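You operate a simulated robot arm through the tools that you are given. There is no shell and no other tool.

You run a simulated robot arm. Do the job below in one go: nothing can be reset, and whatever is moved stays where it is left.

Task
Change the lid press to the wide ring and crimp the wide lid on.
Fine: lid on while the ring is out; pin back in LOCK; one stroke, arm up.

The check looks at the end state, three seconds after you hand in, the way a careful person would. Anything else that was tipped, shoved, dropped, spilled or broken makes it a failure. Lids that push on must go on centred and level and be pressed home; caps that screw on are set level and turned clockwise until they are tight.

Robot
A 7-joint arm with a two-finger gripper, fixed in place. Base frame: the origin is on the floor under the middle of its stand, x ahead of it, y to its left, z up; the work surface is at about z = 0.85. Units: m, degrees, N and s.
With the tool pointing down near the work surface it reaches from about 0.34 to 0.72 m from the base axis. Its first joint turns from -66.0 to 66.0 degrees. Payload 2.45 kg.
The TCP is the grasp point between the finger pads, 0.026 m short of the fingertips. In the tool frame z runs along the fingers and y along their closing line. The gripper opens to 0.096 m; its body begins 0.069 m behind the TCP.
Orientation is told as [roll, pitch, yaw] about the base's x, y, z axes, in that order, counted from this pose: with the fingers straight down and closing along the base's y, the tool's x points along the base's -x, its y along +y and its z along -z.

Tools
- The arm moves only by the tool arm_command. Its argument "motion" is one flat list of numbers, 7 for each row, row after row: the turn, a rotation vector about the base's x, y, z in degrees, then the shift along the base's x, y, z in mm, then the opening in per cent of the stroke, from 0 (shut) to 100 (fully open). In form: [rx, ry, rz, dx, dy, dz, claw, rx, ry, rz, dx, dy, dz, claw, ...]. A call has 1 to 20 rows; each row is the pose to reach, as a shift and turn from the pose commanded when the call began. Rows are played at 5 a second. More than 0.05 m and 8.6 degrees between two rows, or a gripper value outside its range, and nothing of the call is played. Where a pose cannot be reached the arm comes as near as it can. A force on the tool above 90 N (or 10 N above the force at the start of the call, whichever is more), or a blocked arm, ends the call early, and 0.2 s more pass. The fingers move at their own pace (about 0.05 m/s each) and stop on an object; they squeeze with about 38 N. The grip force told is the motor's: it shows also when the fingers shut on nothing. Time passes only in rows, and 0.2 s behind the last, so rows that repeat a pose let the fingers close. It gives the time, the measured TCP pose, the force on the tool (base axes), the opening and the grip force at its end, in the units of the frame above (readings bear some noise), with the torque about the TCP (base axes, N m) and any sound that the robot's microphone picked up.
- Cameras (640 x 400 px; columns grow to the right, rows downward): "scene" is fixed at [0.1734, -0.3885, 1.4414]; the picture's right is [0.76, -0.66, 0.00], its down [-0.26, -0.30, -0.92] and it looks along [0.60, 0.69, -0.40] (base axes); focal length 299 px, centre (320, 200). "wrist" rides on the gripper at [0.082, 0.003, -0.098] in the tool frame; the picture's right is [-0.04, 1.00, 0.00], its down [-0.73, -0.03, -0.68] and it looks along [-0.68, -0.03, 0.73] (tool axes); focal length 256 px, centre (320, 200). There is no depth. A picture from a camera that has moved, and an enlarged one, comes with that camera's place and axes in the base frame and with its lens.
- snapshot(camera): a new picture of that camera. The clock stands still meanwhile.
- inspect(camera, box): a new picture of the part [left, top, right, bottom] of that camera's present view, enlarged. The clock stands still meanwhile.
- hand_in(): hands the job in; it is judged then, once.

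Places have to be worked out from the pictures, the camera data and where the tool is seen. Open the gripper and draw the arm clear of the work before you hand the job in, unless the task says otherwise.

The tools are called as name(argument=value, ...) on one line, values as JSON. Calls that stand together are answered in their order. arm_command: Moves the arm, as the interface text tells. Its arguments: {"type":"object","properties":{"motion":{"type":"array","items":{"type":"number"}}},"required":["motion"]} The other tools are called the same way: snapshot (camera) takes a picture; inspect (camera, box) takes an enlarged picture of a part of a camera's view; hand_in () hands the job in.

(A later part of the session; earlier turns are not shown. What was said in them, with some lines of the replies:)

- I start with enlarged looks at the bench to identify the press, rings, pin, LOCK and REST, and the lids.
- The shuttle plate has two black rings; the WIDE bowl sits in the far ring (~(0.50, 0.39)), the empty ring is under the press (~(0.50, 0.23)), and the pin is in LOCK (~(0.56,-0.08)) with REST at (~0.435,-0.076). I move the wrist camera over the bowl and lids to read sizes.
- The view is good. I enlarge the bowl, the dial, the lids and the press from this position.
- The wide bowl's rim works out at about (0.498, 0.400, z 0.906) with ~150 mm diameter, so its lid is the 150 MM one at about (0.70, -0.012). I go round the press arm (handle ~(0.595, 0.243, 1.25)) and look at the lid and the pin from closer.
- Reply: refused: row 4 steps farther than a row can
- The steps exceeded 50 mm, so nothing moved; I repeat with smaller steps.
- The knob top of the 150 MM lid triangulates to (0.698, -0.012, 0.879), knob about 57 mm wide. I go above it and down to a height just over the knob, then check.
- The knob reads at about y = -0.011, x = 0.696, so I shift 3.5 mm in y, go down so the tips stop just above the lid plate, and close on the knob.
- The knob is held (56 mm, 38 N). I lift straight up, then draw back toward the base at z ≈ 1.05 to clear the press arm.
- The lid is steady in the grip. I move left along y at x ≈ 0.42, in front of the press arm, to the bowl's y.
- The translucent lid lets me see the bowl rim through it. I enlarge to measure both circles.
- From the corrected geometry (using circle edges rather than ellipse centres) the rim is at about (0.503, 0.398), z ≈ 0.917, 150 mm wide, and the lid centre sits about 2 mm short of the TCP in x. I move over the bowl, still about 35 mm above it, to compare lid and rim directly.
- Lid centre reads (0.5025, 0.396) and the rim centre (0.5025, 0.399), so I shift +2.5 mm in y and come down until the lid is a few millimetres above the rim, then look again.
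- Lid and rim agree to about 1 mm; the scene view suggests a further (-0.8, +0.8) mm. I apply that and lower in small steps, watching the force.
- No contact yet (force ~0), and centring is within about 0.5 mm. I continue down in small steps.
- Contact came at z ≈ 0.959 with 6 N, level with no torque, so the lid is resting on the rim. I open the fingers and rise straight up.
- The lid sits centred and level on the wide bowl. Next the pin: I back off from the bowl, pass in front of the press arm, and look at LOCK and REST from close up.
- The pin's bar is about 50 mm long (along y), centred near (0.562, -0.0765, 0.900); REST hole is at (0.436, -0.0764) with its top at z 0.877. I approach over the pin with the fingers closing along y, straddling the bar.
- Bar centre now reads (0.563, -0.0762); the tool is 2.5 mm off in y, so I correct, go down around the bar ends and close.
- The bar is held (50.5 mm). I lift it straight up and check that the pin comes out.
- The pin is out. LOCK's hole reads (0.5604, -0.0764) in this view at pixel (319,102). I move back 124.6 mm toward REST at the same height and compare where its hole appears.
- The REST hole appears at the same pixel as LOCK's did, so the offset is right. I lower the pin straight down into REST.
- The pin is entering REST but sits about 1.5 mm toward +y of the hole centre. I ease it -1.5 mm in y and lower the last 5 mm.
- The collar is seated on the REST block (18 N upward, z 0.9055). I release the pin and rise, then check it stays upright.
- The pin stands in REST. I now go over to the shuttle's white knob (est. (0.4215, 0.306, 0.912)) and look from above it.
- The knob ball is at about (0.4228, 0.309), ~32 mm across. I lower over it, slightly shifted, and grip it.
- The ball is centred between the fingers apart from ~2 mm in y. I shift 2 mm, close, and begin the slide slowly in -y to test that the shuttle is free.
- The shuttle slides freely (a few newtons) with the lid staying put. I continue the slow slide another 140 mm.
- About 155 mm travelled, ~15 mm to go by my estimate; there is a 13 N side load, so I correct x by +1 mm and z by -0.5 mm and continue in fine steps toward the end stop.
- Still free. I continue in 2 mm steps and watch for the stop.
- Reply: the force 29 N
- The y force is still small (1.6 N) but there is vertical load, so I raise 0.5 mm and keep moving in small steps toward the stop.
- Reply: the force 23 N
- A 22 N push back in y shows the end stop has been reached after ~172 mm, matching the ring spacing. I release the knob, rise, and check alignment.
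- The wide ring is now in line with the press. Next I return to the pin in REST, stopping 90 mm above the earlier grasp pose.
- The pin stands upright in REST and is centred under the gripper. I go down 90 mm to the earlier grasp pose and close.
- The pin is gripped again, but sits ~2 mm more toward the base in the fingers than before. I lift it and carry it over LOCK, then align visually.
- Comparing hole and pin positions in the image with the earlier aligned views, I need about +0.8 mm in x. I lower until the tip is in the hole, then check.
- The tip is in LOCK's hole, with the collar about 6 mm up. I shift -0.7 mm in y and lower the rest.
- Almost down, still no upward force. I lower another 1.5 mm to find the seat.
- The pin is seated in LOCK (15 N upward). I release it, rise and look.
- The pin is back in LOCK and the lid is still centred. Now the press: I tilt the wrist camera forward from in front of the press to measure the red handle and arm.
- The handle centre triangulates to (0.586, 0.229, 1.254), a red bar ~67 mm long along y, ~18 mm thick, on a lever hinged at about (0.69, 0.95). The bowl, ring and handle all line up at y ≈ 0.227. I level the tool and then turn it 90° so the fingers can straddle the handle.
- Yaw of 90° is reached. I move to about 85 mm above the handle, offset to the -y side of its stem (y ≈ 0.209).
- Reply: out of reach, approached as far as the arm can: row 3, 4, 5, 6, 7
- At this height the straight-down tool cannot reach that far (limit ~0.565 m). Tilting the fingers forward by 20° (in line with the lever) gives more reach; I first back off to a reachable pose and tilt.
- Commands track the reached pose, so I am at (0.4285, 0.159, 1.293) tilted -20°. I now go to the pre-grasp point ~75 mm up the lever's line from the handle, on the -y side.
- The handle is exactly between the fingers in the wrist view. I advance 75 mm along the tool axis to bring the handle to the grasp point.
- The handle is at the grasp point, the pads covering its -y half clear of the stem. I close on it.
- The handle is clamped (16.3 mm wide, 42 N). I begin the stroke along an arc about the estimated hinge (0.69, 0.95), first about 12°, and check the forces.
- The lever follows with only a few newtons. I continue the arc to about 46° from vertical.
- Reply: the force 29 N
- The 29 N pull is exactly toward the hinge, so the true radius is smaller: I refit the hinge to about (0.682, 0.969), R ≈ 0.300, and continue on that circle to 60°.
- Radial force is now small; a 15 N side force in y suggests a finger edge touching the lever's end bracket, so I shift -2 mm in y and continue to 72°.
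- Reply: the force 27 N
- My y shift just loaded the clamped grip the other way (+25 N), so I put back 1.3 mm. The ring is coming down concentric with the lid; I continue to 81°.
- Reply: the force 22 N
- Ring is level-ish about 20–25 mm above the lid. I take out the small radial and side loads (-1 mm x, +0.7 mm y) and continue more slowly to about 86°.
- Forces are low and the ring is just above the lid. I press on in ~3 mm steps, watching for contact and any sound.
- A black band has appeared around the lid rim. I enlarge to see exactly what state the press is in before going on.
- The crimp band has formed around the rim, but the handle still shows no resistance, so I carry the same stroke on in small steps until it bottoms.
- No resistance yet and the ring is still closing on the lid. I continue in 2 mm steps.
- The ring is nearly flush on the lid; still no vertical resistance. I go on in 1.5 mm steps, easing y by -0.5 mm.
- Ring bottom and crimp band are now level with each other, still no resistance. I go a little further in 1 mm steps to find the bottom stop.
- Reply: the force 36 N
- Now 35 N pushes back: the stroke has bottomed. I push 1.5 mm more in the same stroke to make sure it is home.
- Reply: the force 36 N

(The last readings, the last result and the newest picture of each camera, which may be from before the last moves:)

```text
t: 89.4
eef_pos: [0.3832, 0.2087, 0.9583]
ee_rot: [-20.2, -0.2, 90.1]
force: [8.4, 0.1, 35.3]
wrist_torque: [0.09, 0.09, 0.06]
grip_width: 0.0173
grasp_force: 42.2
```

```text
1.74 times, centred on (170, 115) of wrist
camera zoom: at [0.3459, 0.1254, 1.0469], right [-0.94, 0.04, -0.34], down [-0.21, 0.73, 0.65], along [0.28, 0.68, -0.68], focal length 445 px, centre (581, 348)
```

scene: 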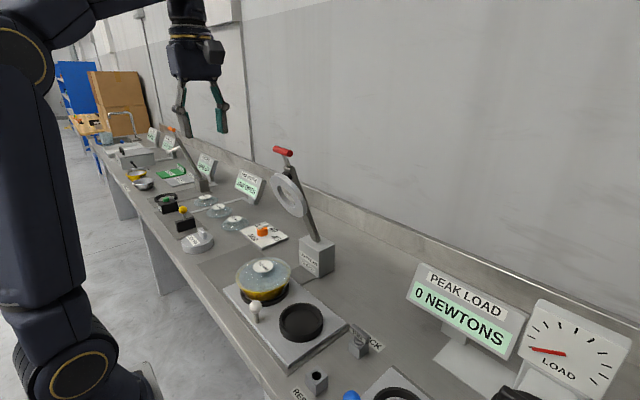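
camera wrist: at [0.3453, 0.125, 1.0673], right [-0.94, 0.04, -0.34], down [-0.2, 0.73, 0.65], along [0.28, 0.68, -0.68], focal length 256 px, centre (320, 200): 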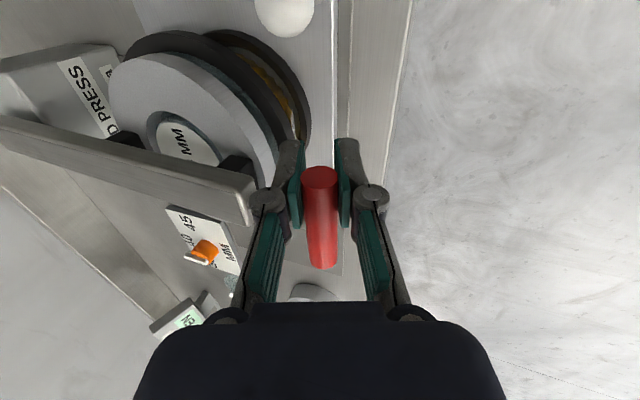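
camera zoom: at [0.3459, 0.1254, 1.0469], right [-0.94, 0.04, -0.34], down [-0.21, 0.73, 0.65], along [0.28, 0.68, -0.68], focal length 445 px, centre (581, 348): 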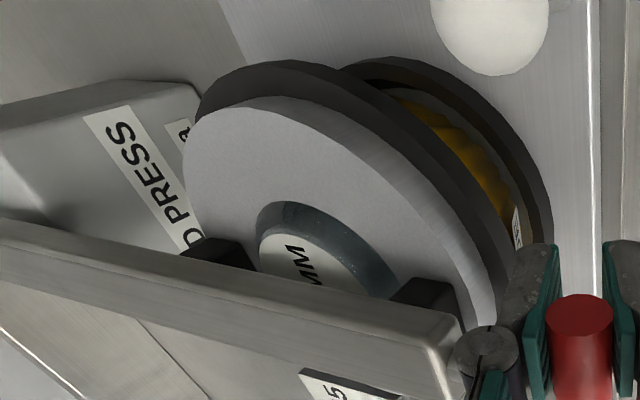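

The handle just slips 1 mm in the grip at 35 N, so the lever is on its bottom stop and the stroke is complete. Now I raise the lever back along the same arc, first to about 66°.

arm_command(motion=[0, 0, 0, -0.5, 0, 4, 0, 0, 0, 0, -0.5, 0, 11.5, 0, 0, 0, 0, -0.2, 0, 27.2, 0, 0, 0, 0, 1.1, 0, 42.9, 0, 0, 0, 0, 3.1, 0, 58.5, 0, 0, 0, 0, 6, 0, 74, 0, 0, 0, 0, 9.6, 0, 89.2, 0, 0, 0, 0, 14.1, 0, 104.3, 0, 0, 0, 0, 19.3, 0, 119.2, 0, 0, 0, 0, 25.4, 0, 133.7, 0, 0, 0, 0, 25.4, 0, 133.7, 0])

inspect(camera="scene", box=[200, 170, 340, 320])

snapshot(camera="wrist")

```text
t: 91.8
eef_pos: [0.4074, 0.2072, 1.0897]
ee_rot: [-20.0, 0.1, 90.2]
force: [42.5, 0.6, -23.8]
wrist_torque: [0.08, 0.23, 0.0]
grip_width: 0.0161
grasp_force: 41.9
```

```text
2.67 times, centred on (270, 245) of scene
camera zoom: at [0.1751, -0.3884, 1.4413], right [0.76, -0.66, 0.0], down [-0.26, -0.3, -0.92], along [0.6, 0.69, -0.4], focal length 797 px, centre (453, 80)
```

zoom: 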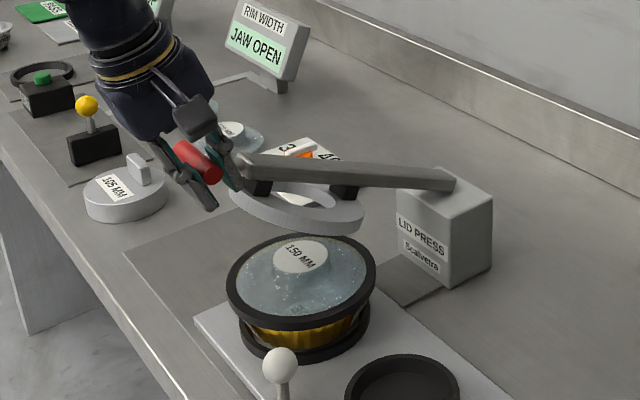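

```text
taken
camera wrist: at [0.3719, 0.1253, 1.1805], right [-0.94, 0.04, -0.34], down [-0.21, 0.73, 0.65], along [0.28, 0.68, -0.68], focal length 256 px, centre (320, 200)
```

wrist: 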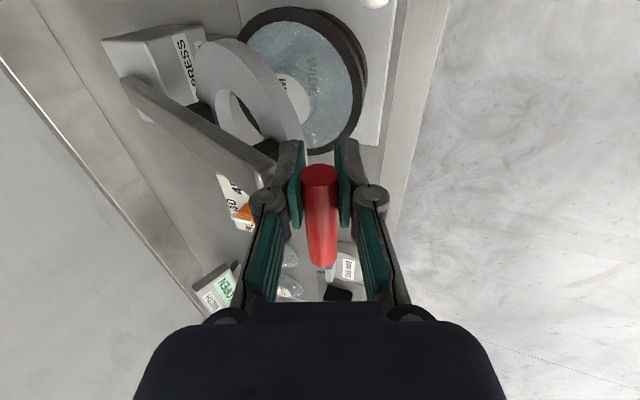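

The lid now carries the black crimp ring. A 48 N pull toward the hinge shows I'm ~3 mm outside the arc, so I correct inward and continue raising to about 48°.

arm_command(motion=[0, 0, 0, 2.7, 0, -1.2, 0, 0, 0, 0, 9.4, 0, 13, 0, 0, 0, 0, 17, 0, 26.8, 0, 0, 0, 0, 25.2, 0, 40.2, 0, 0, 0, 0, 34.1, 0, 53.2, 0, 0, 0, 0, 43.7, 0, 65.6, 0, 0, 0, 0, 53.9, 0, 77.6, 0, 0, 0, 0, 53.9, 0, 77.6, 0])

inspect(camera="scene", box=[200, 110, 360, 310])

```text
t: 93.6
eef_pos: [0.4603, 0.2074, 1.1693]
ee_rot: [-20.2, -0.1, 90.1]
force: [-24.0, -3.4, 18.1]
wrist_torque: [-0.17, 0.12, -0.09]
grip_width: 0.0162
grasp_force: 41.6
```

```text
2.00 times, centred on (280, 210) of scene
camera zoom: at [0.1723, -0.3888, 1.4415], right [0.76, -0.66, 0.0], down [-0.26, -0.3, -0.92], along [0.6, 0.69, -0.4], focal length 598 px, centre (400, 180)
```

zoom: 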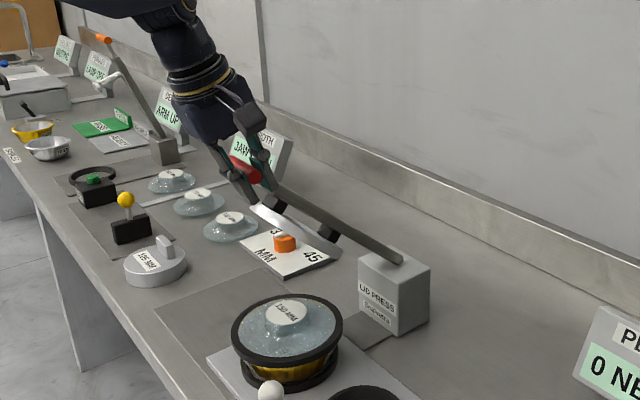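

Now slightly inside the arc (30 N outward), so I correct ~1.8 mm outward and continue to about 30°.

arm_command(motion=[0, 0, 0, -1.3, 0, 1.2, 0, 0, 0, 0, 9.5, 0, 12.6, 0, 0, 0, 0, 20.9, 0, 23.5, 0, 0, 0, 0, 33.0, 0, 33.8, 0, 0, 0, 0, 45.5, 0, 43.5, 0, 0, 0, 0, 58.6, 0, 52.4, 0, 0, 0, 0, 72.1, 0, 60.7, 0, 0, 0, 0, 72.1, 0, 60.7, 0])

inspect(camera="scene", box=[200, 90, 360, 290])

```text
t: 95.4
eef_pos: [0.5339, 0.2078, 1.23]
ee_rot: [-20.1, 0.0, 90.0]
force: [-5.2, -4.6, 2.6]
wrist_torque: [-0.39, 0.14, -0.11]
grip_width: 0.0164
grasp_force: 42.3
```

```text
2.00 times, centred on (280, 190) of scene
camera zoom: at [0.1732, -0.3887, 1.4414], right [0.76, -0.66, 0.0], down [-0.26, -0.3, -0.92], along [0.6, 0.69, -0.4], focal length 598 px, centre (400, 220)
```

zoom: 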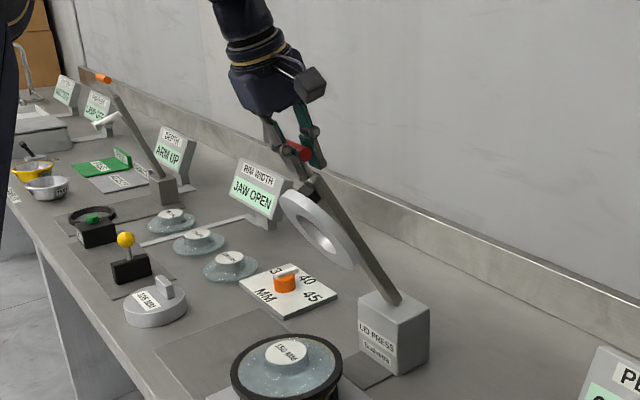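

Forces are small. I raise the last part back to the original top position (handle at x ≈ 0.585, z ≈ 1.253).

arm_command(motion=[0, 0, 0, 13.8, 0, 7.6, 0, 0, 0, 0, 28, 0, 14.3, 0, 0, 0, 0, 42.5, 0, 20.4, 0, 0, 0, 0, 52, 0, 23.8, 0, 0, 0, 0, 52, 0, 23.8, 0])

inspect(camera="scene", box=[200, 90, 360, 290])

```text
t: 96.6
eef_pos: [0.5852, 0.2074, 1.2526]
ee_rot: [-20.0, 0.0, 90.1]
force: [-2.4, 2.8, -0.5]
wrist_torque: [0.42, 0.09, 0.07]
grip_width: 0.0161
grasp_force: 42.3
```

```text
2.00 times, centred on (280, 190) of scene
camera zoom: at [0.1733, -0.3885, 1.4415], right [0.76, -0.66, 0.0], down [-0.26, -0.3, -0.92], along [0.6, 0.69, -0.4], focal length 598 px, centre (400, 220)
```

zoom: 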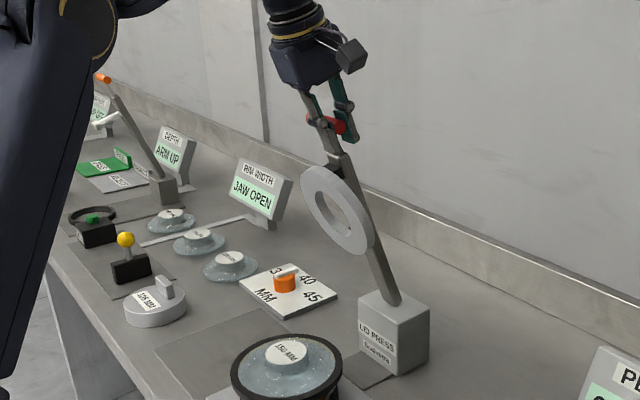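

Back at the top position. I push 2 mm further along the arc to feel whether it is on the upper stop before letting go.

arm_command(motion=[0, 0, 0, 1, 0, 0.3, 0, 0, 0, 0, 2, 0, 0.6, 0, 0, 0, 0, 2, 0, 0.6, 0])

```text
t: 97.4
eef_pos: [0.5854, 0.2079, 1.2523]
ee_rot: [-19.9, -0.1, 90.1]
force: [-15.5, 2.6, -1.1]
wrist_torque: [0.32, 0.02, 0.02]
grip_width: 0.0165
grasp_force: 41.9
```

The lever is on its upper stop (15 N back, no movement). I open the fingers and withdraw back along the tool axis, then check the arm stays up.

arm_command(motion=[0, 0, 0, 0, 0, 0, 30, 0, 0, 0, 0, 0, 0, 55, 0, 0, 0, 0, 0, 0, 55, 0, 0, 0, 0, 0, 0, 55])

inspect(camera="scene", box=[220, 90, 380, 290])

snapshot(camera="wrist")

```text
t: 98.4
eef_pos: [0.587, 0.2072, 1.254]
ee_rot: [-19.9, 0.0, 89.9]
force: [0.5, 0.7, -1.3]
wrist_torque: [0.04, -0.02, 0.01]
grip_width: 0.0529
grasp_force: 0.1
```

```text
2.00 times, centred on (300, 190) of scene
camera zoom: at [0.1734, -0.3885, 1.4414], right [0.76, -0.66, 0.0], down [-0.26, -0.3, -0.92], along [0.6, 0.69, -0.4], focal length 598 px, centre (360, 220)
```

zoom: 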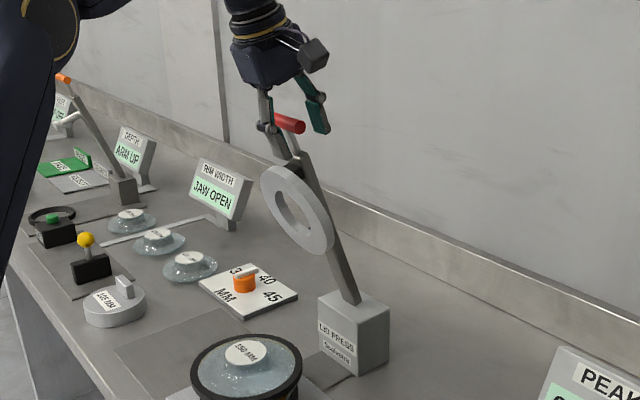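

```text
taken
camera wrist: at [0.5503, 0.1248, 1.3432], right [-0.94, 0.04, -0.34], down [-0.21, 0.73, 0.65], along [0.28, 0.68, -0.68], focal length 256 px, centre (320, 200)
```

wrist: 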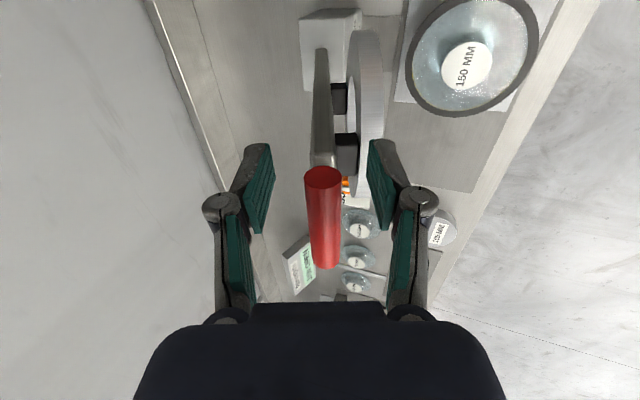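

The lever stays up with the fingers open. I withdraw along the tool axis and back away toward the base.

arm_command(motion=[0, 0, 0, -9, 0, 24, 55, 0, 0, 0, -18, 0, 48, 55, 0, 0, 0, -27, 0, 73, 55, 0, 0, 0, -60, -20, 75, 55, 0, 0, 0, -100, -40, 75, 55, 0, 0, 0, -140, -60, 75, 55, 0, 0, 0, -180, -80, 75, 55, 0, 0, 0, -200, -100, 75, 55, 0, 0, 0, -200, -100, 75, 55])

snapshot(camera="scene")

inspect(camera="scene", box=[220, 120, 380, 320])

inspect(camera="scene", box=[220, 230, 400, 400])

```text
t: 100.4
eef_pos: [0.3863, 0.1073, 1.3278]
ee_rot: [-20.1, 0.0, 89.9]
force: [-0.3, -0.7, 0.1]
wrist_torque: [0.0, 0.0, -0.01]
grip_width: 0.053
grasp_force: 0.0
```

```text
taken
```

scene: 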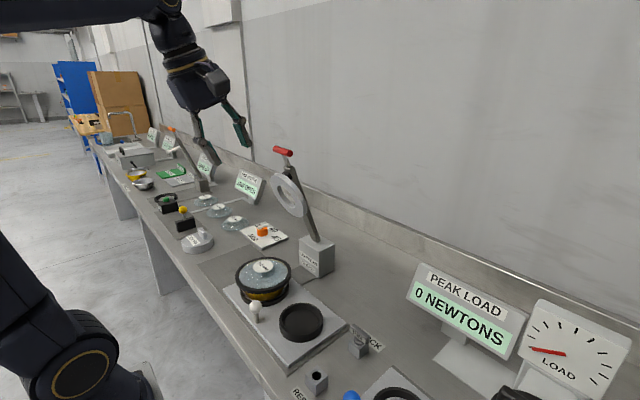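

```text
2.00 times, centred on (300, 220) of scene
camera zoom: at [0.1734, -0.3886, 1.4414], right [0.76, -0.66, 0.0], down [-0.26, -0.3, -0.92], along [0.6, 0.69, -0.4], focal length 598 px, centre (360, 160)
```

zoom: 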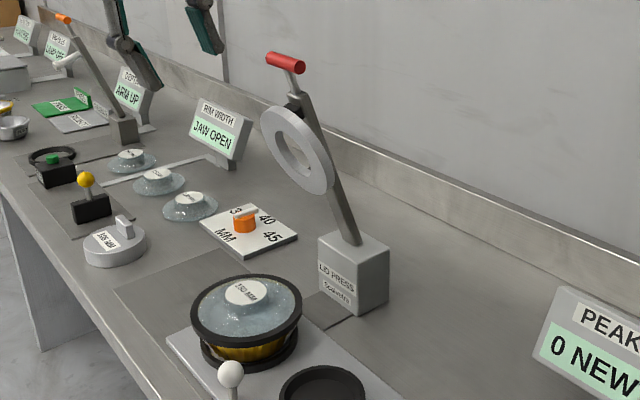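

```text
2.35 times, centred on (310, 315) of scene
camera zoom: at [0.1734, -0.3886, 1.4414], right [0.76, -0.66, 0.0], down [-0.26, -0.3, -0.92], along [0.6, 0.69, -0.4], focal length 703 px, centre (344, -71)
```

zoom: 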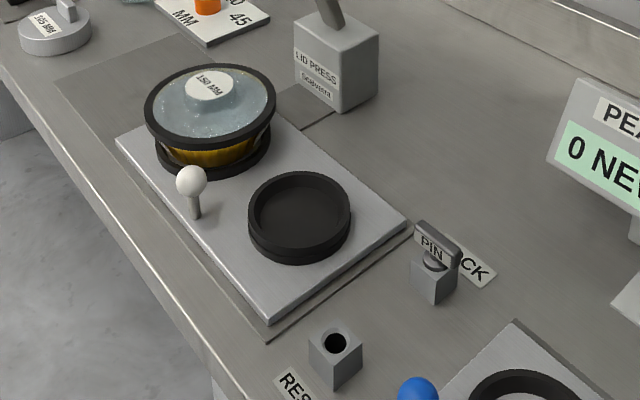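

All looks right: crimped lid on the bowl, lever up, pin in LOCK, REST empty. I take close looks at the lid and pin before handing in.

inspect(camera="scene", box=[225, 245, 305, 315])

inspect(camera="scene", box=[330, 310, 400, 370])

arm_command(motion=[0, 0, 0, 0, -20, 0, 80, 0, 0, 0, 0, -40, 0, 100, 0, 0, 0, 0, -60, 0, 100, 0, 0, 0, 0, -60, 0, 100])

snapshot(camera="scene")

```text
5.71 times, centred on (265, 280) of scene
camera zoom: at [0.1734, -0.3886, 1.4414], right [0.76, -0.66, 0.0], down [-0.26, -0.3, -0.92], along [0.6, 0.69, -0.4], focal length 1707 px, centre (634, -257)
```

zoom: 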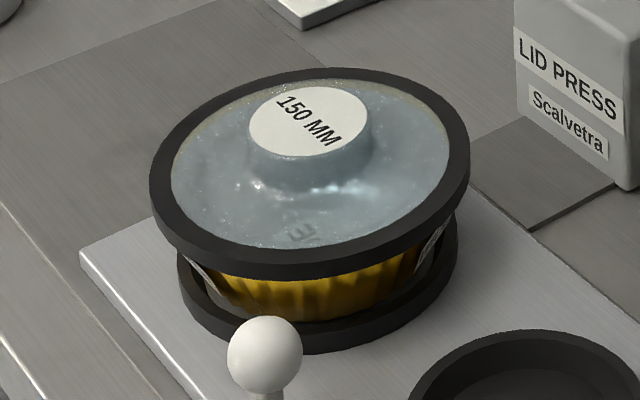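

```text
6.67 times, centred on (365, 340) of scene
camera zoom: at [0.1734, -0.3886, 1.4414], right [0.76, -0.66, 0.0], down [-0.26, -0.3, -0.92], along [0.6, 0.69, -0.4], focal length 1992 px, centre (20, -733)
```

zoom: 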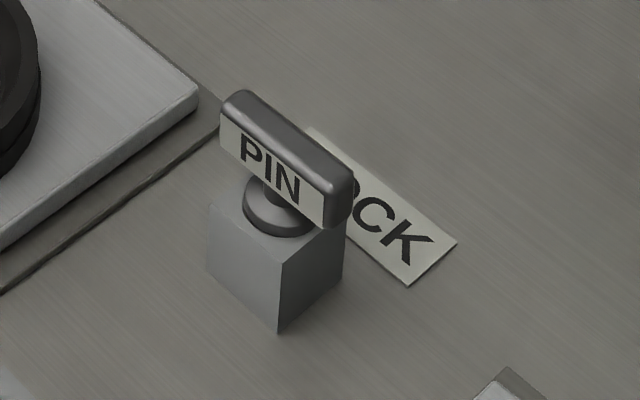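

```text
t: 101.4
eef_pos: [0.3863, 0.0455, 1.3273]
ee_rot: [-20.0, 0.0, 90.0]
force: [0.7, -0.1, 0.5]
wrist_torque: [0.02, 0.01, 0.03]
grip_width: 0.0959
grasp_force: 0.1
```

```text
taken
```

scene: 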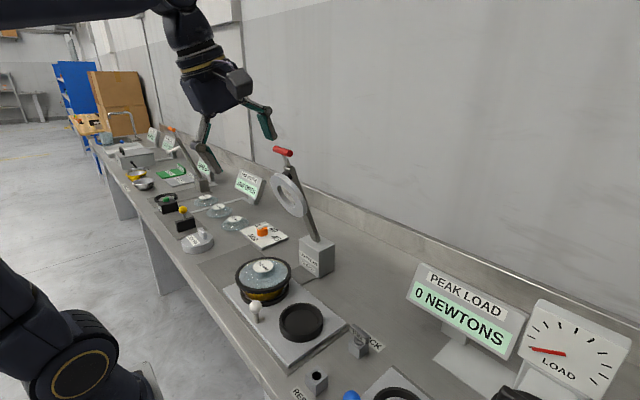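

The lid is level and centred inside the crimp band, the pin is fully seated in LOCK, the lever is up, and the open gripper is clear of the work. I hand in the job.

hand_in()

```text
The job is handed in.
```

The lid press is now on the wide ring, and the wide (150 mm) lid is crimped onto the bowl. I've handed the job in, but I don't have the check result yet.

- **Lid:** I set the 150 mm lid on the wide bowl while its ring was still out from under the press. After the stroke it sits level and centred, with the black crimp band all the way round the rim.
- **Ring change:** I moved the pin to REST and slid the plate about 172 mm to its end stop. The pin then went back into LOCK, with its collar seated on the block.
- **Press:** I made one stroke, down until the lever hit its bottom stop, then back up to its top stop. The lever stayed up when I let go.
- **Rest of the bench:** I didn't touch anything else, and the last camera view showed nothing tipped or moved. I left the 35/40/45 mm dial at 40 because the task didn't mention it.

The gripper is open and clear of the work.
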